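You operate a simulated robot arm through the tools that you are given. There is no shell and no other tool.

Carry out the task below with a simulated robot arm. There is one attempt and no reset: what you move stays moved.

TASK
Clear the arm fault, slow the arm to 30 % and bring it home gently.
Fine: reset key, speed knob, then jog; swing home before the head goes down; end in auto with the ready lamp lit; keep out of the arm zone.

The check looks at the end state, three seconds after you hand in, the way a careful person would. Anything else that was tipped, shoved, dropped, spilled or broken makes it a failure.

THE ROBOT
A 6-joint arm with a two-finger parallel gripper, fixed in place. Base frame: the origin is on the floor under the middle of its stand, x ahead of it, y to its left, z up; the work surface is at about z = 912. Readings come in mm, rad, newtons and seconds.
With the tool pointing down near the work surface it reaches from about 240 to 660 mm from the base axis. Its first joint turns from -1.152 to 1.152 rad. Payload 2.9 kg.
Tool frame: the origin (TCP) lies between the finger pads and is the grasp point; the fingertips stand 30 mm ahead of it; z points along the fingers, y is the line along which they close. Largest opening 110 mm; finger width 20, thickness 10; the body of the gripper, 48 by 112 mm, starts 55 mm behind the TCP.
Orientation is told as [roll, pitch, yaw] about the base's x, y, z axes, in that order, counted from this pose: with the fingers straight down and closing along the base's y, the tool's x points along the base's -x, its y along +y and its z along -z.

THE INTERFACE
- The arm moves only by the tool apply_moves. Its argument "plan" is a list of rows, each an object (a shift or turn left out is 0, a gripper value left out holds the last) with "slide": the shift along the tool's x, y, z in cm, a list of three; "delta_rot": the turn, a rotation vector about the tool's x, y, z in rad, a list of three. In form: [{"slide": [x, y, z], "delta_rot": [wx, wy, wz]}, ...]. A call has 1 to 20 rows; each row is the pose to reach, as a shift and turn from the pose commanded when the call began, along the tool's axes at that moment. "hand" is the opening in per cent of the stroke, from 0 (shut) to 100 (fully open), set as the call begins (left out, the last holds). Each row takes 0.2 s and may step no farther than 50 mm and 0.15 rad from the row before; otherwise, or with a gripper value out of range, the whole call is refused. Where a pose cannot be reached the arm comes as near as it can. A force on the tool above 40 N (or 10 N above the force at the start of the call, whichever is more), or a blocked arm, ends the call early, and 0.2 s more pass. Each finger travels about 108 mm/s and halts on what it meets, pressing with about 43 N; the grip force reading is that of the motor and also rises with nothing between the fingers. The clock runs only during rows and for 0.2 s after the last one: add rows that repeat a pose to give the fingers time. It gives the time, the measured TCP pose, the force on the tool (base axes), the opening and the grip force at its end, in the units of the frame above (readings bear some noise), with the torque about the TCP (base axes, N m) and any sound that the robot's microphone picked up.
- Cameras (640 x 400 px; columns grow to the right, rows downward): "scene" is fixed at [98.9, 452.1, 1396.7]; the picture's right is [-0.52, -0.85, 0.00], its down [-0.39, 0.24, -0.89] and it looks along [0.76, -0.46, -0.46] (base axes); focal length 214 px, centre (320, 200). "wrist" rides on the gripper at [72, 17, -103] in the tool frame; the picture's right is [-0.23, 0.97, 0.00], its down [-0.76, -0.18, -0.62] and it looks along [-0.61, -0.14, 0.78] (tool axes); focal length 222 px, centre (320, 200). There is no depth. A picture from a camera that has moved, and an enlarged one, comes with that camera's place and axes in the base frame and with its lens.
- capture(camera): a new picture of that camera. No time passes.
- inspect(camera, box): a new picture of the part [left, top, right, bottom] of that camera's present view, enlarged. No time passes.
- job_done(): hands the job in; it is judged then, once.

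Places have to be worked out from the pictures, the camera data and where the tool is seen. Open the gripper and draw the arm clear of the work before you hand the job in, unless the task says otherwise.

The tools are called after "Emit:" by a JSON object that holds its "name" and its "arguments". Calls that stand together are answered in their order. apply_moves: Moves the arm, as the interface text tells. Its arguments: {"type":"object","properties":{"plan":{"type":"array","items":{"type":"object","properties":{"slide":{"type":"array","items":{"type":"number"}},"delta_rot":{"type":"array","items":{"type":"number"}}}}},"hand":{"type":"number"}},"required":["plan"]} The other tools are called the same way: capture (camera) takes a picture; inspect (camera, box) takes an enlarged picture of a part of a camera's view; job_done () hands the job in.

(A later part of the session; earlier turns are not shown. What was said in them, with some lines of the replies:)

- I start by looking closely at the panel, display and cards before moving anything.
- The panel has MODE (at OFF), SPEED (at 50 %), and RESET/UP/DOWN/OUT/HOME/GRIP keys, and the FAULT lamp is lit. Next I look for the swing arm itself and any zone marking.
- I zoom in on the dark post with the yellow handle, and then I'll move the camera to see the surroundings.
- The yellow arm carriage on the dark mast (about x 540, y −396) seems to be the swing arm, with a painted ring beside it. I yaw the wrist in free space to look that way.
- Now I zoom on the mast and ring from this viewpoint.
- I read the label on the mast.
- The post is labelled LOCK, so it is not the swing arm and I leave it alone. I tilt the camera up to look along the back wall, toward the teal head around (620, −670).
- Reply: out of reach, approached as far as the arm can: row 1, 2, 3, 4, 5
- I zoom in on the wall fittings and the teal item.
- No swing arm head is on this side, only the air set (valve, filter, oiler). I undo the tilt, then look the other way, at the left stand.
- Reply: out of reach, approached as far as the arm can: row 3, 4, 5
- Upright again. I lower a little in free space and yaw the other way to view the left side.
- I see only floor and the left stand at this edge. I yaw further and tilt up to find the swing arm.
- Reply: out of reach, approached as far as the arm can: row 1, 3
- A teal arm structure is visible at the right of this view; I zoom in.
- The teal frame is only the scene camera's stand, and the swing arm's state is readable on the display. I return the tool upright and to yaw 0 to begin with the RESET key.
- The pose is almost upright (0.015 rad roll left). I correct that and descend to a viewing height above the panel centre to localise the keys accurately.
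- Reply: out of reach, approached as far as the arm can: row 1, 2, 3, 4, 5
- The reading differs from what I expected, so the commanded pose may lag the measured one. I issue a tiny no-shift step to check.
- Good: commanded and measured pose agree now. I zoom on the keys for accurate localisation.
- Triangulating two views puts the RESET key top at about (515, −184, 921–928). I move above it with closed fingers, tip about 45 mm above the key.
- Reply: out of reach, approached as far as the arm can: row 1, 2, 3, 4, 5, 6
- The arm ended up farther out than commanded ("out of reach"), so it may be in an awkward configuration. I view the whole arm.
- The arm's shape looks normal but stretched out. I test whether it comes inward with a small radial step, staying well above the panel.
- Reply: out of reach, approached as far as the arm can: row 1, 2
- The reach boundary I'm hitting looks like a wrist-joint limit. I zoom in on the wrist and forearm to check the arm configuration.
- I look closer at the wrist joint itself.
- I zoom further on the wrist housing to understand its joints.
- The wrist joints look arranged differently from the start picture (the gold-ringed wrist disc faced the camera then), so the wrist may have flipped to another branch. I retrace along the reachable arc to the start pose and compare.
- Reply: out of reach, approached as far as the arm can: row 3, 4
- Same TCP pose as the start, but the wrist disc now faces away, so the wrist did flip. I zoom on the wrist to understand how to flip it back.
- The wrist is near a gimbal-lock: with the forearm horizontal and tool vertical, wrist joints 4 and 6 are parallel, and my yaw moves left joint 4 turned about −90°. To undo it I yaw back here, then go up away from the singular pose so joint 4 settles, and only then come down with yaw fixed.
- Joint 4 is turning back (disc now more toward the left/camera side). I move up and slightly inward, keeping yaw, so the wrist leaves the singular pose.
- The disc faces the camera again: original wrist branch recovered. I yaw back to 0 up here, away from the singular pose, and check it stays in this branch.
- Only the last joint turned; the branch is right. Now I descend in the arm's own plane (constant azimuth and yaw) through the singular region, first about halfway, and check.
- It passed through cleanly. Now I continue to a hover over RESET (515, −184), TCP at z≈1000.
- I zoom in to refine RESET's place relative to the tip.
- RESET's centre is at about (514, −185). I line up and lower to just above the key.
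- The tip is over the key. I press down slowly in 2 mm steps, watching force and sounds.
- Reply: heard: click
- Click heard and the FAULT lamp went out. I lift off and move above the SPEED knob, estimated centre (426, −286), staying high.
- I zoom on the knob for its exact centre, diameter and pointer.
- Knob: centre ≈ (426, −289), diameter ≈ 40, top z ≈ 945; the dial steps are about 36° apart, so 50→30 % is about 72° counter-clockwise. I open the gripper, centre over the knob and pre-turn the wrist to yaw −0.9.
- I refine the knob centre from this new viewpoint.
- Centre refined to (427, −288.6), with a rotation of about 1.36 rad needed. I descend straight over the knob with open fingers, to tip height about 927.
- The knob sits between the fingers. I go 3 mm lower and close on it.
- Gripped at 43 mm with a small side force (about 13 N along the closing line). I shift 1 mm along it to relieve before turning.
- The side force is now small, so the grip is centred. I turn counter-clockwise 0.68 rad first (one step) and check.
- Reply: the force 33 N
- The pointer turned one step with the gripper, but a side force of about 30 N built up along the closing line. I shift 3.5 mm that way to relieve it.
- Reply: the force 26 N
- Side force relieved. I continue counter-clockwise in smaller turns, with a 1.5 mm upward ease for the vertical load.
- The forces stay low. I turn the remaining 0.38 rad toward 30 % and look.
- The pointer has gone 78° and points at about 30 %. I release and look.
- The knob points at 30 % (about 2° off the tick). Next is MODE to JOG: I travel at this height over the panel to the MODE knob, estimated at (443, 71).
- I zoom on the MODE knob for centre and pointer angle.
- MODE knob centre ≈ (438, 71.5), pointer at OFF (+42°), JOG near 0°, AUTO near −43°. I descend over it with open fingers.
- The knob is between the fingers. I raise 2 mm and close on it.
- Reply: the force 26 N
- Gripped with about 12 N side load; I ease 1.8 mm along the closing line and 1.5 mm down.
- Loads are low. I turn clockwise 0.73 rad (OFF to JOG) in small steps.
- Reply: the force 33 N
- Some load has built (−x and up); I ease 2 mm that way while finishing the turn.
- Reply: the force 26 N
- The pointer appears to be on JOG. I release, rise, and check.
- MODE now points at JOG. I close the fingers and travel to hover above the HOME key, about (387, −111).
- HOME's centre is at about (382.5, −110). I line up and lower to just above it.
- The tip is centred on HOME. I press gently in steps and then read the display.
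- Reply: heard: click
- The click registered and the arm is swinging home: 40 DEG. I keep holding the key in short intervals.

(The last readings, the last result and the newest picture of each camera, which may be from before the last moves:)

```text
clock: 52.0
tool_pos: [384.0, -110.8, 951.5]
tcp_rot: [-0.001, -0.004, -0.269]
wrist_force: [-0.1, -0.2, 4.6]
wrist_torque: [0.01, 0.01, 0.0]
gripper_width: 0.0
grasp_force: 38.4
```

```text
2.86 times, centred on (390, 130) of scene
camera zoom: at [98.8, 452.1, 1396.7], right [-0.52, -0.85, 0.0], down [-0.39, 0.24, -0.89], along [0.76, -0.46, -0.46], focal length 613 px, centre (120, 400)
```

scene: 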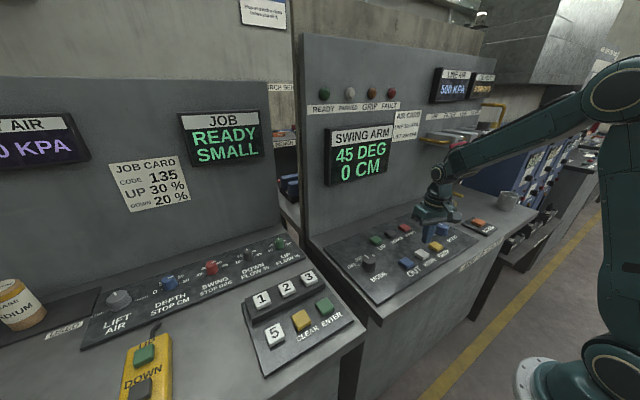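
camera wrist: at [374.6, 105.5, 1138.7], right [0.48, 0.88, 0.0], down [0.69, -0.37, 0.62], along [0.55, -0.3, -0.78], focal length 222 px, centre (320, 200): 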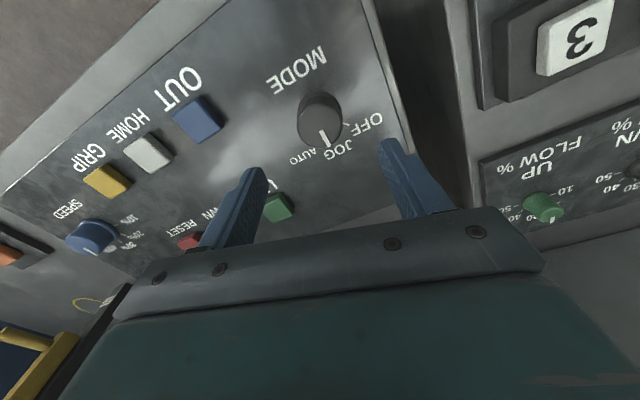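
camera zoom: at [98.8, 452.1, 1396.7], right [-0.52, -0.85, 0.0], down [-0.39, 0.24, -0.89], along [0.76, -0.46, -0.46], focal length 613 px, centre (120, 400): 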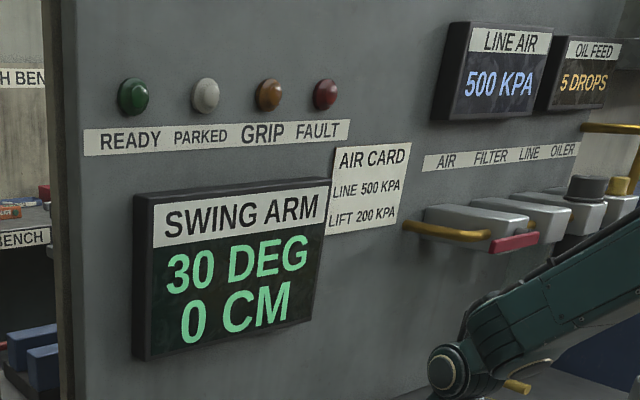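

It reads 30 DEG, about 12 °/s. I hold for 1.8 s more and check.

Emit:
{"name": "apply_moves", "arguments": {"plan": [{"slide": [0, 0, 0]}, {"slide": [0, 0, 0]}, {"slide": [0, 0, 0]}, {"slide": [0, 0, 0]}, {"slide": [0, 0, 0]}, {"slide": [0, 0, 0]}, {"slide": [0, 0, 0]}, {"slide": [0, 0, 0]}]}}

Emit:
{"name": "inspect", "arguments": {"camera": "scene", "box": [300, 60, 480, 200]}}

```text
clock: 53.8
tool_pos: [383.1, -110.8, 951.2]
tcp_rot: [0.001, -0.004, -0.269]
wrist_force: [-0.4, 0.3, 4.0]
wrist_torque: [0.01, 0.02, -0.02]
gripper_width: 0.0
grasp_force: 37.6
```

```text
2.86 times, centred on (390, 130) of scene
camera zoom: at [98.8, 452.1, 1396.7], right [-0.52, -0.85, 0.0], down [-0.39, 0.24, -0.89], along [0.76, -0.46, -0.46], focal length 613 px, centre (120, 400)
```

zoom: 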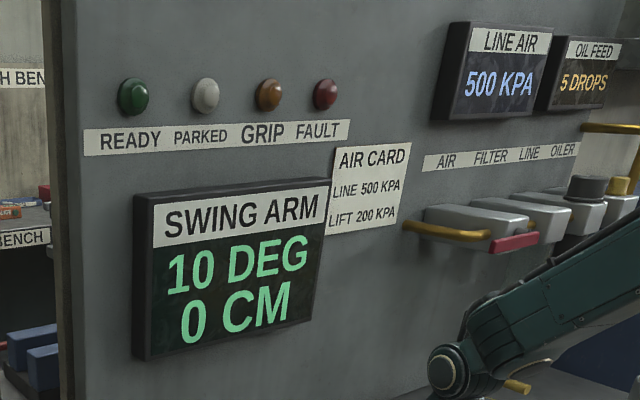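

It reads 10 DEG now. I hold about 1 s more and check.

Emit:
{"name": "apply_moves", "arguments": {"plan": [{"slide": [0, 0, 0]}, {"slide": [0, 0, 0]}, {"slide": [0, 0, 0]}, {"slide": [0, 0, 0]}]}}

Emit:
{"name": "inspect", "arguments": {"camera": "scene", "box": [300, 60, 480, 200]}}

```text
clock: 54.8
tool_pos: [382.6, -111.7, 950.6]
tcp_rot: [0.002, -0.003, -0.269]
wrist_force: [0.4, 0.1, 4.1]
wrist_torque: [-0.02, 0.0, 0.01]
gripper_width: 0.3
grasp_force: 37.7
```

```text
2.86 times, centred on (390, 130) of scene
camera zoom: at [98.8, 452.1, 1396.7], right [-0.52, -0.85, 0.0], down [-0.39, 0.24, -0.89], along [0.76, -0.46, -0.46], focal length 613 px, centre (120, 400)
```

zoom: 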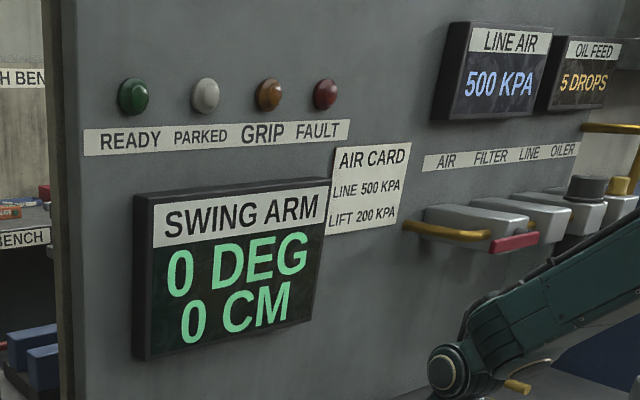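

0 DEG is shown, possibly rounded, so I hold briefly more to be sure it's fully home.

Emit:
{"name": "apply_moves", "arguments": {"plan": [{"slide": [0, 0, 0]}, {"slide": [0, 0, 0]}, {"slide": [0, 0, 0]}, {"slide": [0, 0, 0]}]}}

Emit:
{"name": "inspect", "arguments": {"camera": "scene", "box": [300, 60, 480, 200]}}

Emit:
{"name": "capture", "arguments": {"camera": "scene"}}

```text
clock: 55.8
tool_pos: [383.9, -110.9, 951.4]
tcp_rot: [0.0, -0.004, -0.271]
wrist_force: [1.1, -0.2, 5.6]
wrist_torque: [-0.02, 0.02, -0.01]
gripper_width: 0.0
grasp_force: 38.3
```

```text
2.86 times, centred on (390, 130) of scene
camera zoom: at [98.8, 452.1, 1396.7], right [-0.52, -0.85, 0.0], down [-0.39, 0.24, -0.89], along [0.76, -0.46, -0.46], focal length 613 px, centre (120, 400)
```

zoom: 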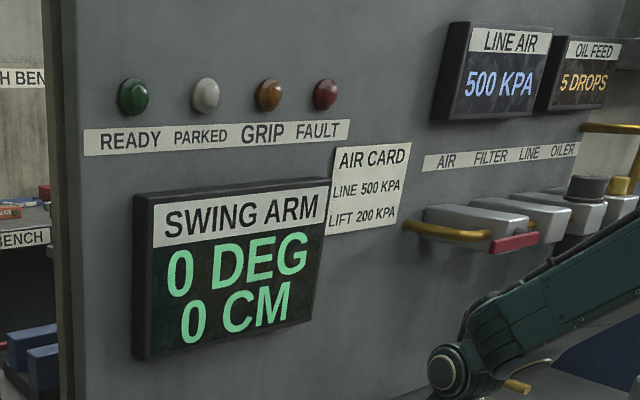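

```text
taken
```

scene: 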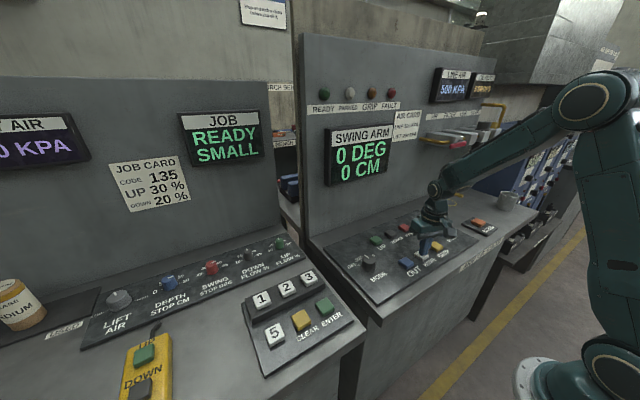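

The swing is home at 0 DEG. PARKED and READY are not lit yet, so the head still has to go down. I lift off HOME and move above the DOWN key, about (513.5, −110).

Emit:
{"name": "apply_moves", "arguments": {"plan": [{"slide": [0, 0, -2.5]}, {"slide": [0, 0, -5]}, {"slide": [-4.2, 1.17, -5]}, {"slide": [-8.4, 2.34, -5]}, {"slide": [-12.57, 3.52, -5]}, {"slide": [-12.57, 3.52, -5]}]}}

Emit:
{"name": "inspect", "arguments": {"camera": "wrist", "box": [240, 60, 400, 180]}}

Emit:
{"name": "inspect", "arguments": {"camera": "scene", "box": [300, 60, 480, 200]}}

```text
clock: 57.2
tool_pos: [515.0, -111.8, 999.0]
tcp_rot: [-0.002, -0.003, -0.268]
wrist_force: [-0.9, 0.4, 0.2]
wrist_torque: [-0.01, -0.02, 0.0]
gripper_width: 0.0
grasp_force: 37.8
```

```text
3.33 times, centred on (320, 120) of wrist
camera zoom: at [448.2, -77.3, 1101.8], right [0.48, 0.88, 0.0], down [0.69, -0.37, 0.62], along [0.55, -0.3, -0.78], focal length 740 px, centre (320, 467)
```

zoom: 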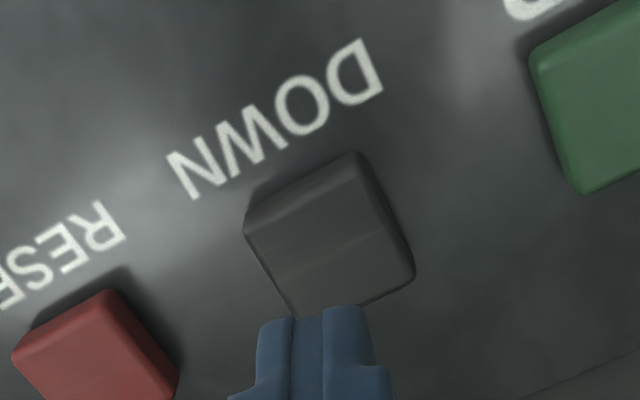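

```text
2.86 times, centred on (390, 130) of scene
camera zoom: at [98.9, 452.1, 1396.7], right [-0.52, -0.85, 0.0], down [-0.39, 0.24, -0.89], along [0.76, -0.46, -0.46], focal length 613 px, centre (120, 400)
```

zoom: 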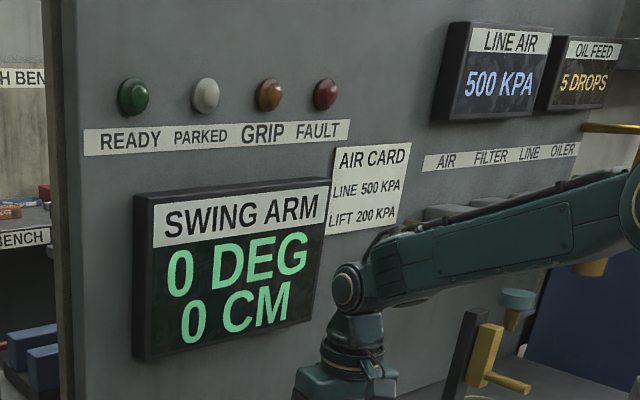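

DOWN's centre is at about (512.6, −110). I line up and lower just above it.

Emit:
{"name": "apply_moves", "arguments": {"plan": [{"slide": [0.25, 0.1, 1.5]}, {"slide": [0.25, 0.1, 3.0]}, {"slide": [0.25, 0.1, 3.9]}, {"slide": [0.25, 0.1, 3.9]}]}}

Emit:
{"name": "inspect", "arguments": {"camera": "wrist", "box": [240, 60, 400, 180]}}

```text
clock: 58.2
tool_pos: [512.9, -108.6, 960.0]
tcp_rot: [0.0, -0.003, -0.268]
wrist_force: [-0.3, -0.6, 0.2]
wrist_torque: [0.0, -0.01, 0.01]
gripper_width: 0.1
grasp_force: 37.8
```

```text
3.33 times, centred on (320, 120) of wrist
camera zoom: at [446.6, -73.7, 1063.2], right [0.48, 0.88, 0.0], down [0.69, -0.37, 0.62], along [0.55, -0.3, -0.78], focal length 740 px, centre (320, 467)
```

zoom: 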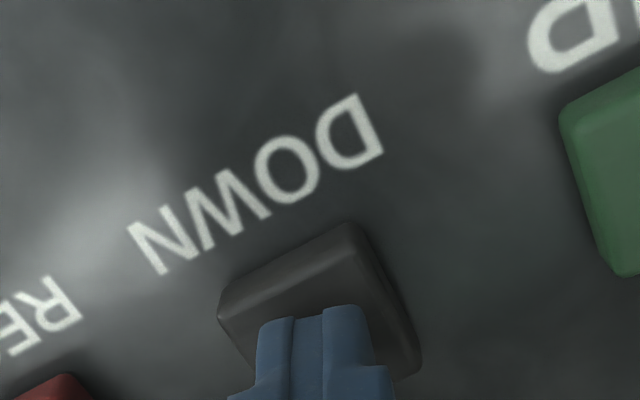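

The tip is centred on DOWN. I press gently and read the display right after.

Emit:
{"name": "apply_moves", "arguments": {"plan": [{"slide": [0, 0, 0.3]}, {"slide": [0, 0, 0.5]}, {"slide": [0, 0, 0.7]}, {"slide": [0, 0, 0.9]}]}}

Emit:
{"name": "inspect", "arguments": {"camera": "scene", "box": [300, 60, 480, 200]}}

```text
clock: 59.2
tool_pos: [511.6, -108.4, 952.9]
tcp_rot: [0.001, -0.004, -0.27]
wrist_force: [0.8, 1.2, 2.7]
wrist_torque: [0.04, 0.0, -0.03]
gripper_width: 0.0
grasp_force: 37.3
heard: click
```

```text
2.86 times, centred on (390, 130) of scene
camera zoom: at [98.8, 452.1, 1396.7], right [-0.52, -0.85, 0.0], down [-0.39, 0.24, -0.89], along [0.76, -0.46, -0.46], focal length 613 px, centre (120, 400)
```

zoom: 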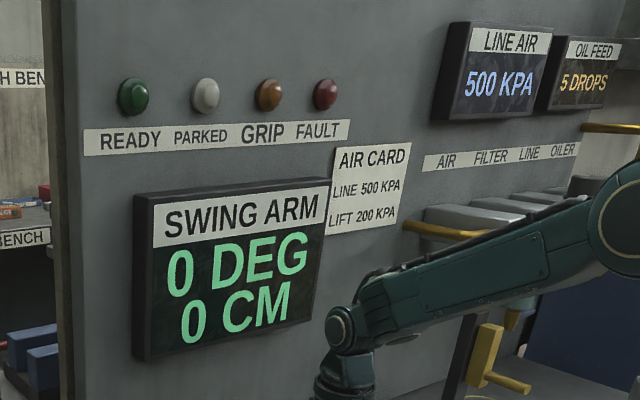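

The click registered but it still shows 0 CM. I hold 0.8 s and check again.

Emit:
{"name": "apply_moves", "arguments": {"plan": [{"slide": [0, 0, 0.1]}, {"slide": [0, 0, 0.1]}, {"slide": [0, 0, 0.1]}]}}

Emit:
{"name": "inspect", "arguments": {"camera": "scene", "box": [300, 60, 480, 200]}}

```text
clock: 60.0
tool_pos: [511.5, -107.6, 951.1]
tcp_rot: [0.0, -0.003, -0.268]
wrist_force: [0.7, 0.6, 3.5]
wrist_torque: [0.02, 0.01, -0.01]
gripper_width: 0.1
grasp_force: 37.7
```

```text
2.86 times, centred on (390, 130) of scene
camera zoom: at [98.8, 452.1, 1396.7], right [-0.52, -0.85, 0.0], down [-0.39, 0.24, -0.89], along [0.76, -0.46, -0.46], focal length 613 px, centre (120, 400)
```

zoom: 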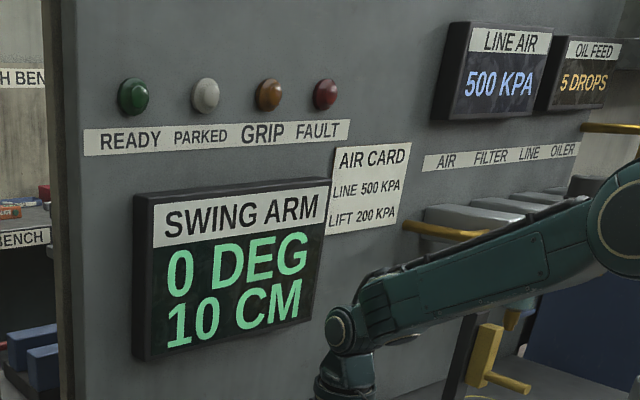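

The head is going down (10 CM), with PARKED not yet lit. I hold on in short intervals.

Emit:
{"name": "apply_moves", "arguments": {"plan": [{"slide": [0, 0, 0]}, {"slide": [0, 0, 0]}]}}

Emit:
{"name": "inspect", "arguments": {"camera": "scene", "box": [300, 60, 480, 200]}}

```text
clock: 60.6
tool_pos: [512.6, -109.4, 952.0]
tcp_rot: [0.001, -0.004, -0.268]
wrist_force: [0.7, 0.3, 2.4]
wrist_torque: [0.0, -0.02, 0.01]
gripper_width: 0.0
grasp_force: 37.5
```

```text
2.86 times, centred on (390, 130) of scene
camera zoom: at [98.8, 452.1, 1396.7], right [-0.52, -0.85, 0.0], down [-0.39, 0.24, -0.89], along [0.76, -0.46, -0.46], focal length 613 px, centre (120, 400)
```

zoom: 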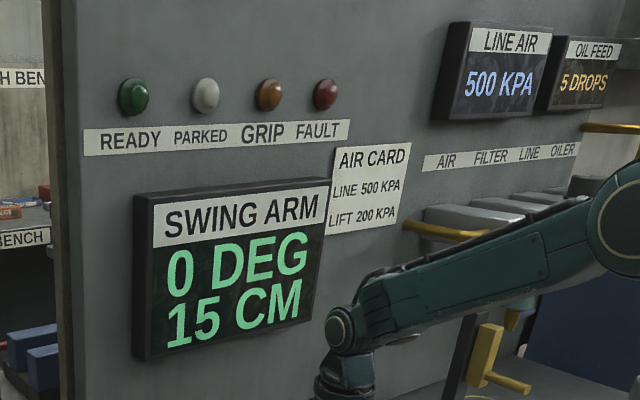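

It reads 15 CM and PARKED is still dark. I continue to hold for short intervals.

Emit:
{"name": "apply_moves", "arguments": {"plan": [{"slide": [0, 0, 0]}, {"slide": [0, 0, 0]}]}}

Emit:
{"name": "inspect", "arguments": {"camera": "scene", "box": [300, 60, 480, 200]}}

```text
clock: 61.2
tool_pos: [511.9, -109.5, 951.3]
tcp_rot: [-0.001, -0.003, -0.269]
wrist_force: [0.5, -0.8, 2.8]
wrist_torque: [0.0, 0.0, 0.02]
gripper_width: 0.0
grasp_force: 38.0
```

```text
2.86 times, centred on (390, 130) of scene
camera zoom: at [98.8, 452.1, 1396.7], right [-0.52, -0.85, 0.0], down [-0.39, 0.24, -0.89], along [0.76, -0.46, -0.46], focal length 613 px, centre (120, 400)
```

zoom: 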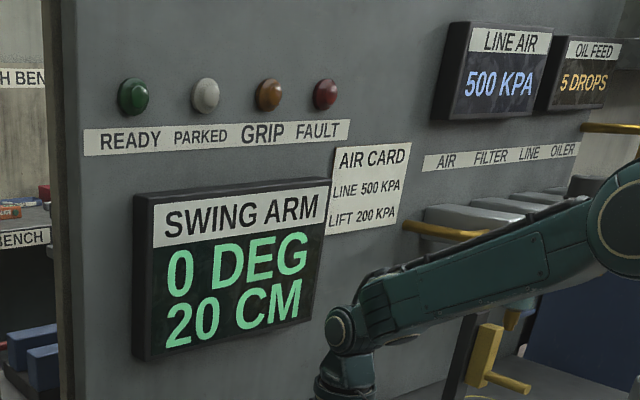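

20 CM now. I continue holding and watch for PARKED or the end of travel.

Emit:
{"name": "apply_moves", "arguments": {"plan": [{"slide": [0, 0, 0]}, {"slide": [0, 0, 0]}]}}

Emit:
{"name": "inspect", "arguments": {"camera": "scene", "box": [300, 60, 480, 200]}}

Emit:
{"name": "inspect", "arguments": {"camera": "scene", "box": [80, 220, 310, 350]}}

```text
clock: 61.8
tool_pos: [512.4, -108.9, 952.1]
tcp_rot: [0.0, -0.004, -0.27]
wrist_force: [1.7, -1.0, 2.4]
wrist_torque: [0.0, -0.03, 0.01]
gripper_width: 0.3
grasp_force: 37.8
```

```text
2.86 times, centred on (390, 130) of scene
camera zoom: at [98.8, 452.1, 1396.7], right [-0.52, -0.85, 0.0], down [-0.39, 0.24, -0.89], along [0.76, -0.46, -0.46], focal length 613 px, centre (120, 400)
```

zoom: 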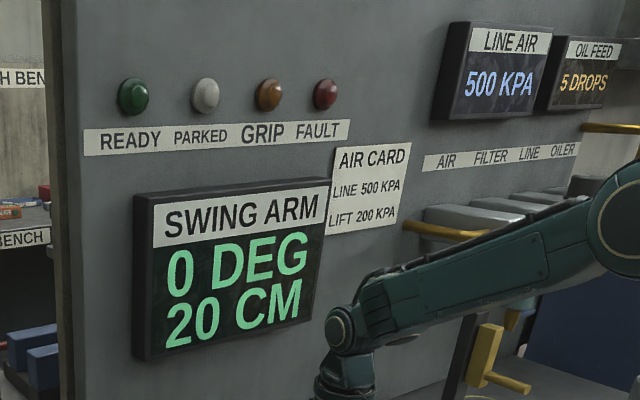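

```text
2.78 times, centred on (195, 285) of scene
camera zoom: at [98.8, 452.1, 1396.7], right [-0.52, -0.85, 0.0], down [-0.39, 0.24, -0.89], along [0.76, -0.46, -0.46], focal length 597 px, centre (668, -36)
```

zoom: 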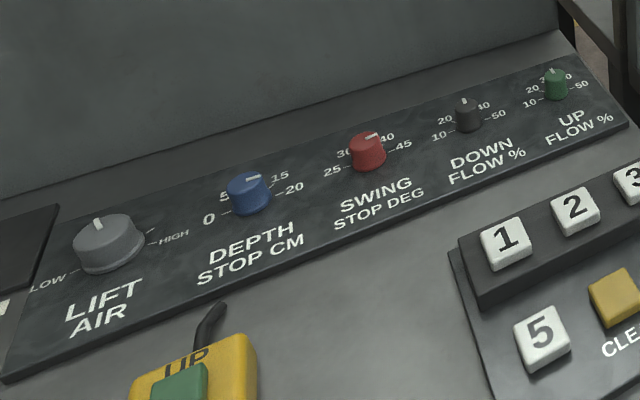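

It still shows 20 CM, either at the stop or by rounding. I hold 0.8 s more to see.

Emit:
{"name": "apply_moves", "arguments": {"plan": [{"slide": [0, 0, 0]}, {"slide": [0, 0, 0]}, {"slide": [0, 0, 0]}]}}

Emit:
{"name": "inspect", "arguments": {"camera": "scene", "box": [300, 60, 480, 200]}}

```text
clock: 62.6
tool_pos: [512.0, -108.9, 952.8]
tcp_rot: [0.001, -0.004, -0.268]
wrist_force: [1.5, -0.3, 2.6]
wrist_torque: [-0.02, 0.02, -0.01]
gripper_width: 0.0
grasp_force: 38.0
```

```text
2.86 times, centred on (390, 130) of scene
camera zoom: at [98.8, 452.1, 1396.7], right [-0.52, -0.85, 0.0], down [-0.39, 0.24, -0.89], along [0.76, -0.46, -0.46], focal length 613 px, centre (120, 400)
```

zoom: 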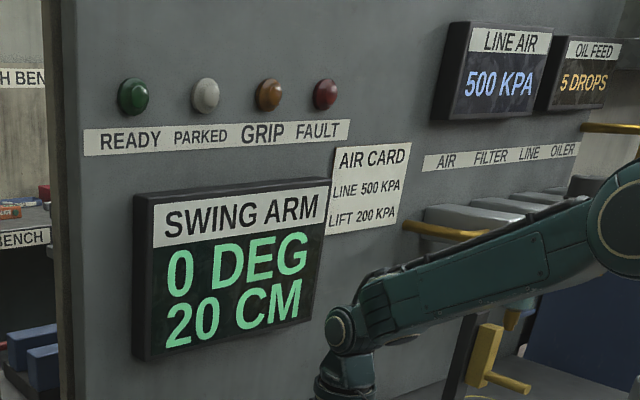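

The head stopped at 20 CM (end of travel). I release the DOWN key, rise clear and re-read lamps.

Emit:
{"name": "apply_moves", "arguments": {"plan": [{"slide": [0, 0, -2]}, {"slide": [0, 0, -5]}, {"slide": [0, 0, -8]}, {"slide": [0, 0, -8]}]}}

Emit:
{"name": "capture", "arguments": {"camera": "scene"}}

Emit:
{"name": "inspect", "arguments": {"camera": "scene", "box": [300, 60, 480, 200]}}

```text
clock: 63.6
tool_pos: [512.2, -108.0, 1033.7]
tcp_rot: [0.001, -0.001, -0.268]
wrist_force: [0.2, -0.2, 0.2]
wrist_torque: [-0.03, 0.02, 0.0]
gripper_width: 0.1
grasp_force: 37.5
```

```text
taken
```

scene: 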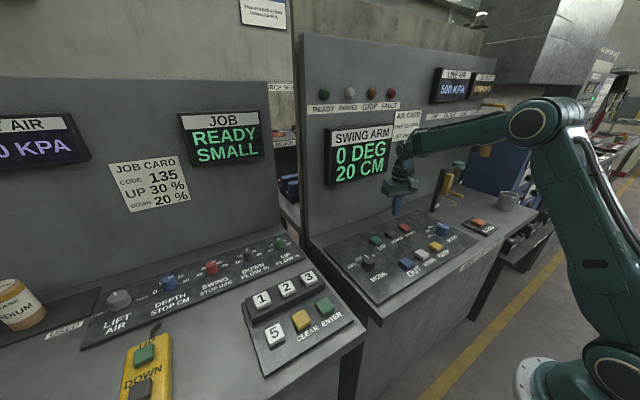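

```text
2.86 times, centred on (390, 130) of scene
camera zoom: at [98.9, 452.1, 1396.7], right [-0.52, -0.85, 0.0], down [-0.39, 0.24, -0.89], along [0.76, -0.46, -0.46], focal length 613 px, centre (120, 400)
```

zoom: 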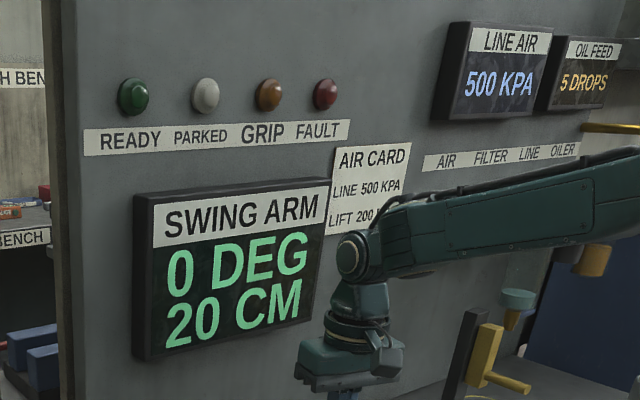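

PARKED stays dark while in JOG, with 0 DEG and 20 CM. I now go to the MODE knob, opening the fingers and turning to yaw ≈ +0.2 on the way, to set AUTO and see whether READY lights.

Emit:
{"name": "apply_moves", "arguments": {"plan": [{"slide": [2.31, 3.08, 0]}, {"slide": [4.62, 6.16, 0]}, {"slide": [6.94, 9.23, 0], "delta_rot": [0, 0, -0.12]}, {"slide": [9.25, 12.31, 0], "delta_rot": [0, 0, -0.24]}, {"slide": [11.56, 15.39, 0], "delta_rot": [0, 0, -0.36]}, {"slide": [11.56, 15.39, 0], "delta_rot": [0, 0, -0.47]}, {"slide": [11.56, 15.39, 0], "delta_rot": [0, 0, -0.47]}], "hand": 70}}

Emit:
{"name": "inspect", "arguments": {"camera": "wrist", "box": [220, 40, 420, 190]}}

Emit:
{"name": "capture", "arguments": {"camera": "scene"}}

```text
clock: 65.2
tool_pos: [441.8, 72.7, 1033.4]
tcp_rot: [0.0, -0.003, 0.202]
wrist_force: [0.0, -0.4, 0.8]
wrist_torque: [0.02, 0.02, -0.03]
gripper_width: 77.4
grasp_force: 0.0
```

```text
2.67 times, centred on (320, 115) of wrist
camera zoom: at [365.9, 74.6, 1135.6], right [0.03, 1.0, 0.0], down [0.78, -0.02, 0.63], along [0.63, -0.02, -0.78], focal length 592 px, centre (320, 427)
```

zoom: 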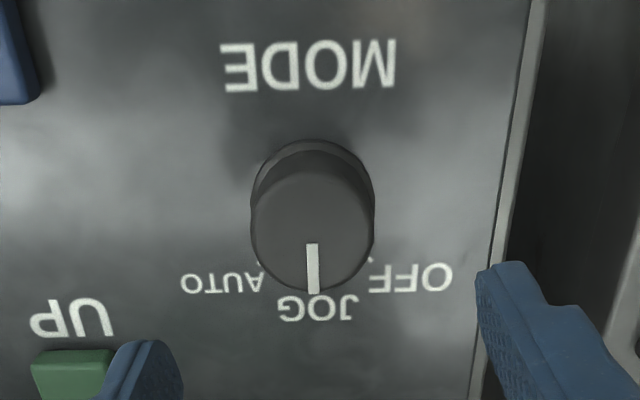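

```text
taken
```

scene: 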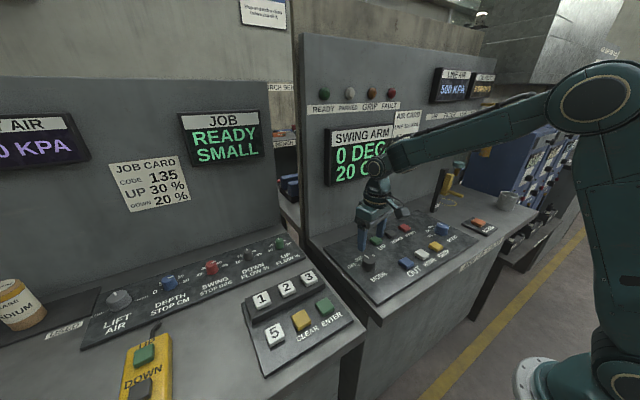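

READY isn't lit yet and MODE is at JOG. I correct 2.4 mm sideways and descend over the knob.

Emit:
{"name": "apply_moves", "arguments": {"plan": [{"slide": [0.05, -0.23, 2]}, {"slide": [0.05, -0.23, 5]}, {"slide": [0.05, -0.23, 7.8]}, {"slide": [0.05, -0.23, 7.8]}]}}

Emit:
{"name": "capture", "arguments": {"camera": "wrist"}}

```text
clock: 66.2
tool_pos: [441.8, 70.4, 955.0]
tcp_rot: [-0.001, -0.003, 0.201]
wrist_force: [0.7, 0.2, 0.8]
wrist_torque: [-0.01, -0.03, 0.02]
gripper_width: 77.1
grasp_force: 0.2
```

```text
taken
camera wrist: at [365.9, 72.3, 1058.5], right [0.03, 1.0, 0.0], down [0.78, -0.02, 0.63], along [0.63, -0.02, -0.78], focal length 222 px, centre (320, 200)
```

wrist: 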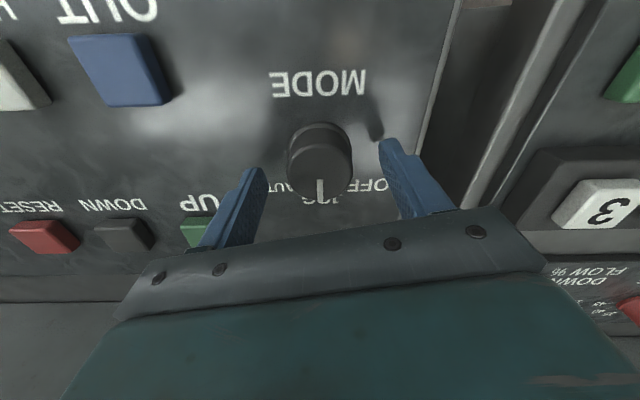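

The knob is centred between the fingers. I close on it.

Emit:
{"name": "apply_moves", "arguments": {"plan": [{"slide": [0, 0, 0]}, {"slide": [0, 0, 0]}, {"slide": [0, 0, 0]}, {"slide": [0, 0, 0]}], "hand": 30}}

```text
clock: 67.2
tool_pos: [440.6, 70.5, 955.3]
tcp_rot: [0.002, -0.003, 0.201]
wrist_force: [-0.2, -0.3, -4.0]
wrist_torque: [0.06, -0.24, -0.06]
gripper_width: 43.2
grasp_force: 44.5
```

The grip is centred with almost no load. I turn clockwise 0.4 rad first.

Emit:
{"name": "apply_moves", "arguments": {"plan": [{"delta_rot": [0, 0, 0.1]}, {"delta_rot": [0, 0, 0.2]}, {"delta_rot": [0, 0, 0.3]}, {"delta_rot": [0, 0, 0.4]}, {"delta_rot": [0, 0, 0.4]}]}}

```text
clock: 68.4
tool_pos: [441.3, 70.4, 955.3]
tcp_rot: [0.001, -0.003, -0.199]
wrist_force: [-7.4, 11.6, 15.7]
wrist_torque: [0.56, 1.1, -0.03]
gripper_width: 43.2
grasp_force: 44.7
```

Loads remain moderate. I finish the turn to AUTO with another 0.36 rad and look.

Emit:
{"name": "apply_moves", "arguments": {"plan": [{"slide": [0.05, 0.12, -0.1], "delta_rot": [0, 0, 0.1]}, {"slide": [0.05, 0.12, -0.1], "delta_rot": [0, 0, 0.2]}, {"slide": [0.05, 0.12, -0.1], "delta_rot": [0, 0, 0.3]}, {"slide": [0.05, 0.12, -0.1], "delta_rot": [0, 0, 0.36]}, {"slide": [0.05, 0.12, -0.1], "delta_rot": [0, 0, 0.36]}]}}

Emit:
{"name": "capture", "arguments": {"camera": "scene"}}

Emit:
{"name": "inspect", "arguments": {"camera": "wrist", "box": [220, 70, 420, 220]}}

```text
clock: 69.6
tool_pos: [439.3, 68.2, 956.1]
tcp_rot: [0.0, -0.002, -0.56]
wrist_force: [-6.8, 8.0, 0.8]
wrist_torque: [-0.31, -0.79, -0.04]
gripper_width: 43.3
grasp_force: 45.1
```

```text
taken
```

scene: 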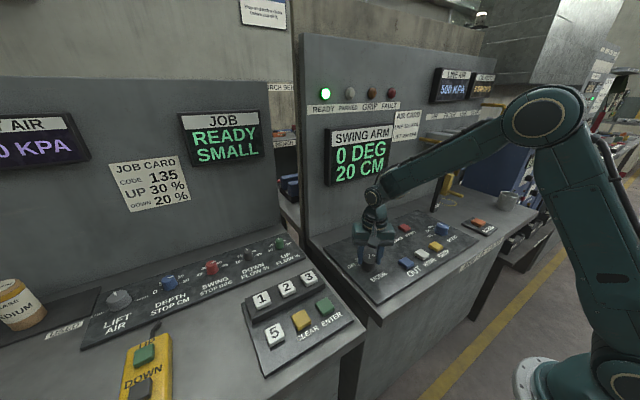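

```text
2.67 times, centred on (320, 145) of wrist
camera zoom: at [387.8, 122.3, 1058.6], right [0.71, 0.7, 0.0], down [0.55, -0.56, 0.62], along [0.44, -0.44, -0.78], focal length 592 px, centre (320, 347)
```

zoom: 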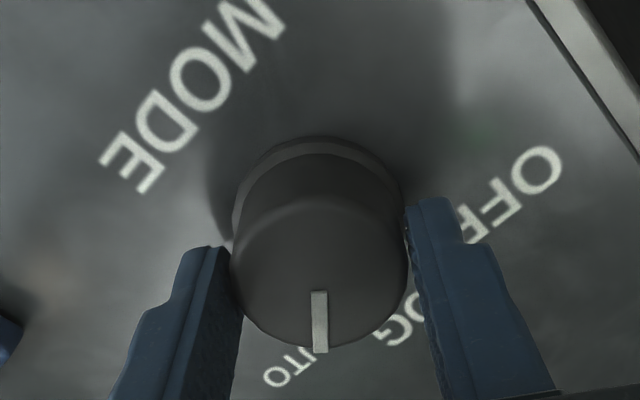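

READY is lit in AUTO with 0 DEG / 20 CM. I release the knob, rise clear and verify.

Emit:
{"name": "apply_moves", "arguments": {"plan": [{"slide": [0, 0, 0]}, {"slide": [0, 0, 0]}, {"slide": [0, 0, -2]}, {"slide": [0, 0, -5]}, {"slide": [0, 0, -8]}, {"slide": [0, 0, -8]}], "hand": 70}}

Emit:
{"name": "inspect", "arguments": {"camera": "wrist", "box": [220, 40, 420, 190]}}

Emit:
{"name": "inspect", "arguments": {"camera": "scene", "box": [300, 60, 480, 200]}}

Emit:
{"name": "inspect", "arguments": {"camera": "scene", "box": [320, 190, 500, 310]}}

```text
clock: 71.0
tool_pos: [438.7, 69.9, 1037.3]
tcp_rot: [0.0, -0.002, -0.56]
wrist_force: [-0.6, -0.7, 0.8]
wrist_torque: [0.01, 0.03, 0.02]
gripper_width: 77.1
grasp_force: 0.1
```

```text
2.67 times, centred on (320, 115) of wrist
camera zoom: at [387.2, 122.0, 1140.0], right [0.71, 0.7, 0.0], down [0.55, -0.55, 0.62], along [0.44, -0.44, -0.78], focal length 592 px, centre (320, 427)
```

zoom: 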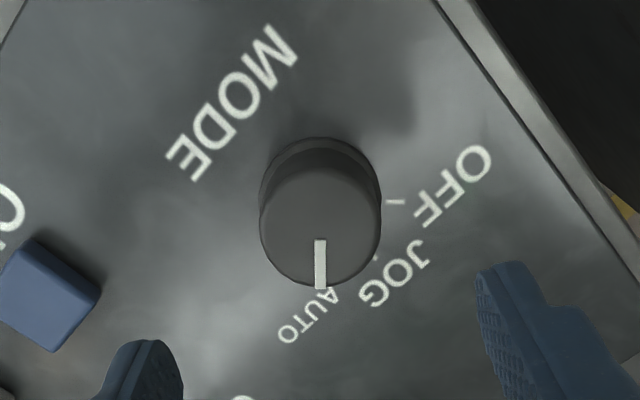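

```text
2.86 times, centred on (390, 130) of scene
camera zoom: at [98.9, 452.1, 1396.7], right [-0.52, -0.85, 0.0], down [-0.39, 0.24, -0.89], along [0.76, -0.46, -0.46], focal length 613 px, centre (120, 400)
```

zoom: 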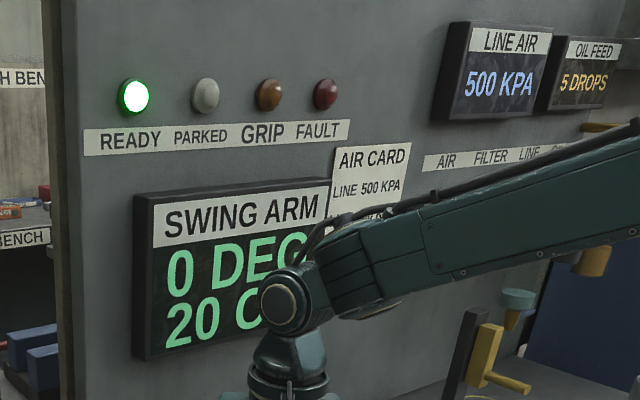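

```text
3.33 times, centred on (410, 250) of scene
camera zoom: at [98.9, 452.1, 1396.7], right [-0.52, -0.85, 0.0], down [-0.39, 0.24, -0.89], along [0.76, -0.46, -0.46], focal length 715 px, centre (20, 33)
```

zoom: 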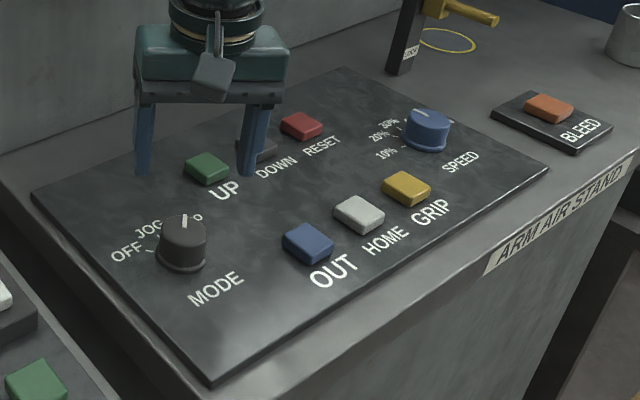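

READY is lit, MODE on AUTO, SPEED on 30 %, FAULT off, 0 DEG / 20 CM. I open fully and draw the arm up and back, clear of the panel.

Emit:
{"name": "apply_moves", "arguments": {"plan": [{"slide": [0, 0, -4]}, {"slide": [1.7, -1.1, -7]}, {"slide": [3.4, -2.2, -10]}, {"slide": [5.1, -3.2, -12]}, {"slide": [5.1, -3.2, -12]}], "hand": 100}}

Emit:
{"name": "capture", "arguments": {"camera": "scene"}}

Emit:
{"name": "capture", "arguments": {"camera": "wrist"}}

Emit:
{"name": "inspect", "arguments": {"camera": "scene", "box": [300, 60, 520, 300]}}

```text
clock: 72.2
tool_pos: [380.1, 70.0, 1155.6]
tcp_rot: [0.002, -0.001, -0.559]
wrist_force: [0.1, -0.2, 0.6]
wrist_torque: [-0.04, 0.02, 0.03]
gripper_width: 110.1
grasp_force: 0.0
```

```text
taken
```

scene: 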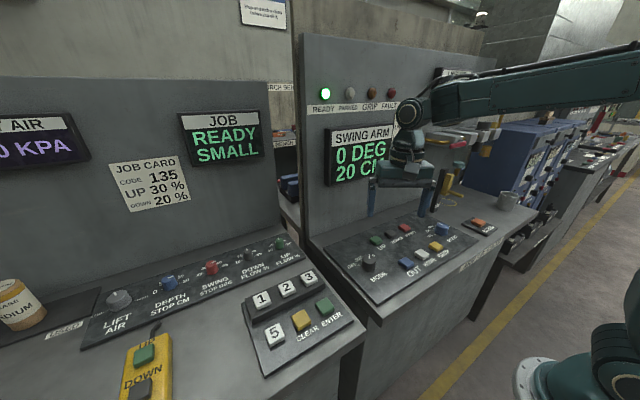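

```text
taken
camera wrist: at [326.1, 122.4, 1257.5], right [0.71, 0.7, 0.0], down [0.55, -0.55, 0.62], along [0.44, -0.44, -0.78], focal length 222 px, centre (320, 200)
```

wrist: 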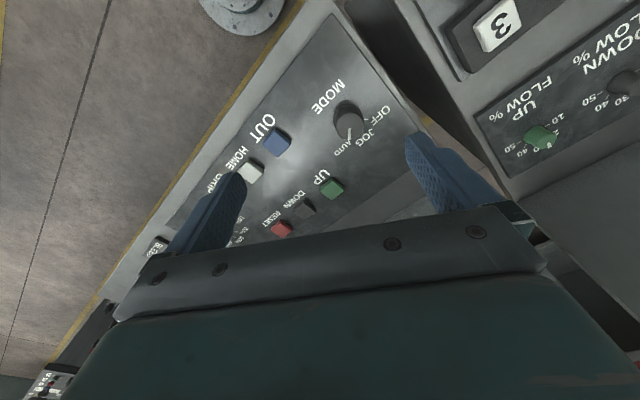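

```text
1.67 times, centred on (410, 180) of scene
camera zoom: at [98.8, 452.1, 1396.7], right [-0.52, -0.85, 0.0], down [-0.39, 0.24, -0.89], along [0.76, -0.46, -0.46], focal length 358 px, centre (170, 233)
```

zoom: 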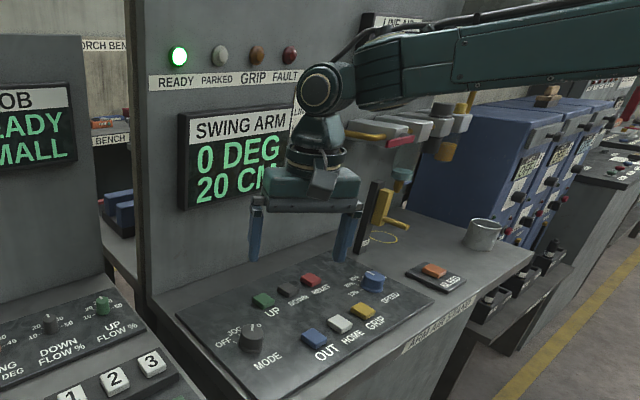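

READY is lit and FAULT is off; MODE is on AUTO, SPEED on 30 %, and the display reads 0 DEG / 20 CM. The gripper is open and clear of the panel and nothing else was disturbed, so I hand in the job.

Emit:
{"name": "job_done", "arguments": {}}

```text
The job is handed in.
```

I cleared the arm fault, set the speed to 30 % and brought the swing arm home. I have handed the job in, but no result of the check has come back.

**End state:**
- The READY lamp is lit and the FAULT lamp is off.
- MODE is on AUTO.
- The SPEED knob points at 30 %, within about 2–3° of the mark.
- The display reads 0 DEG and 20 CM.
- My gripper is open and drawn back, above and clear of the panel.

**Order:** I pressed RESET, turned SPEED to 30 %, set MODE to JOG, and held HOME until the display showed 0 DEG. Only then did I hold DOWN, and the head stopped by itself at 20 CM. I set AUTO last.

**Not certain:**
- **PARKED lamp:** it never lit. The task didn't ask for it, so I left it.
- **Head position:** I took "before the head goes down" to mean it should finish down, so I lowered it fully.
- **Arm zone:** I couldn't see the swing arm itself or a clearly marked zone. I stayed over the control panel and away from the LOCK post and the yellow ring beside it.

While looking around early on, my wrist twisted into an awkward position and I had to move it back in free space. No force built up and nothing was touched.
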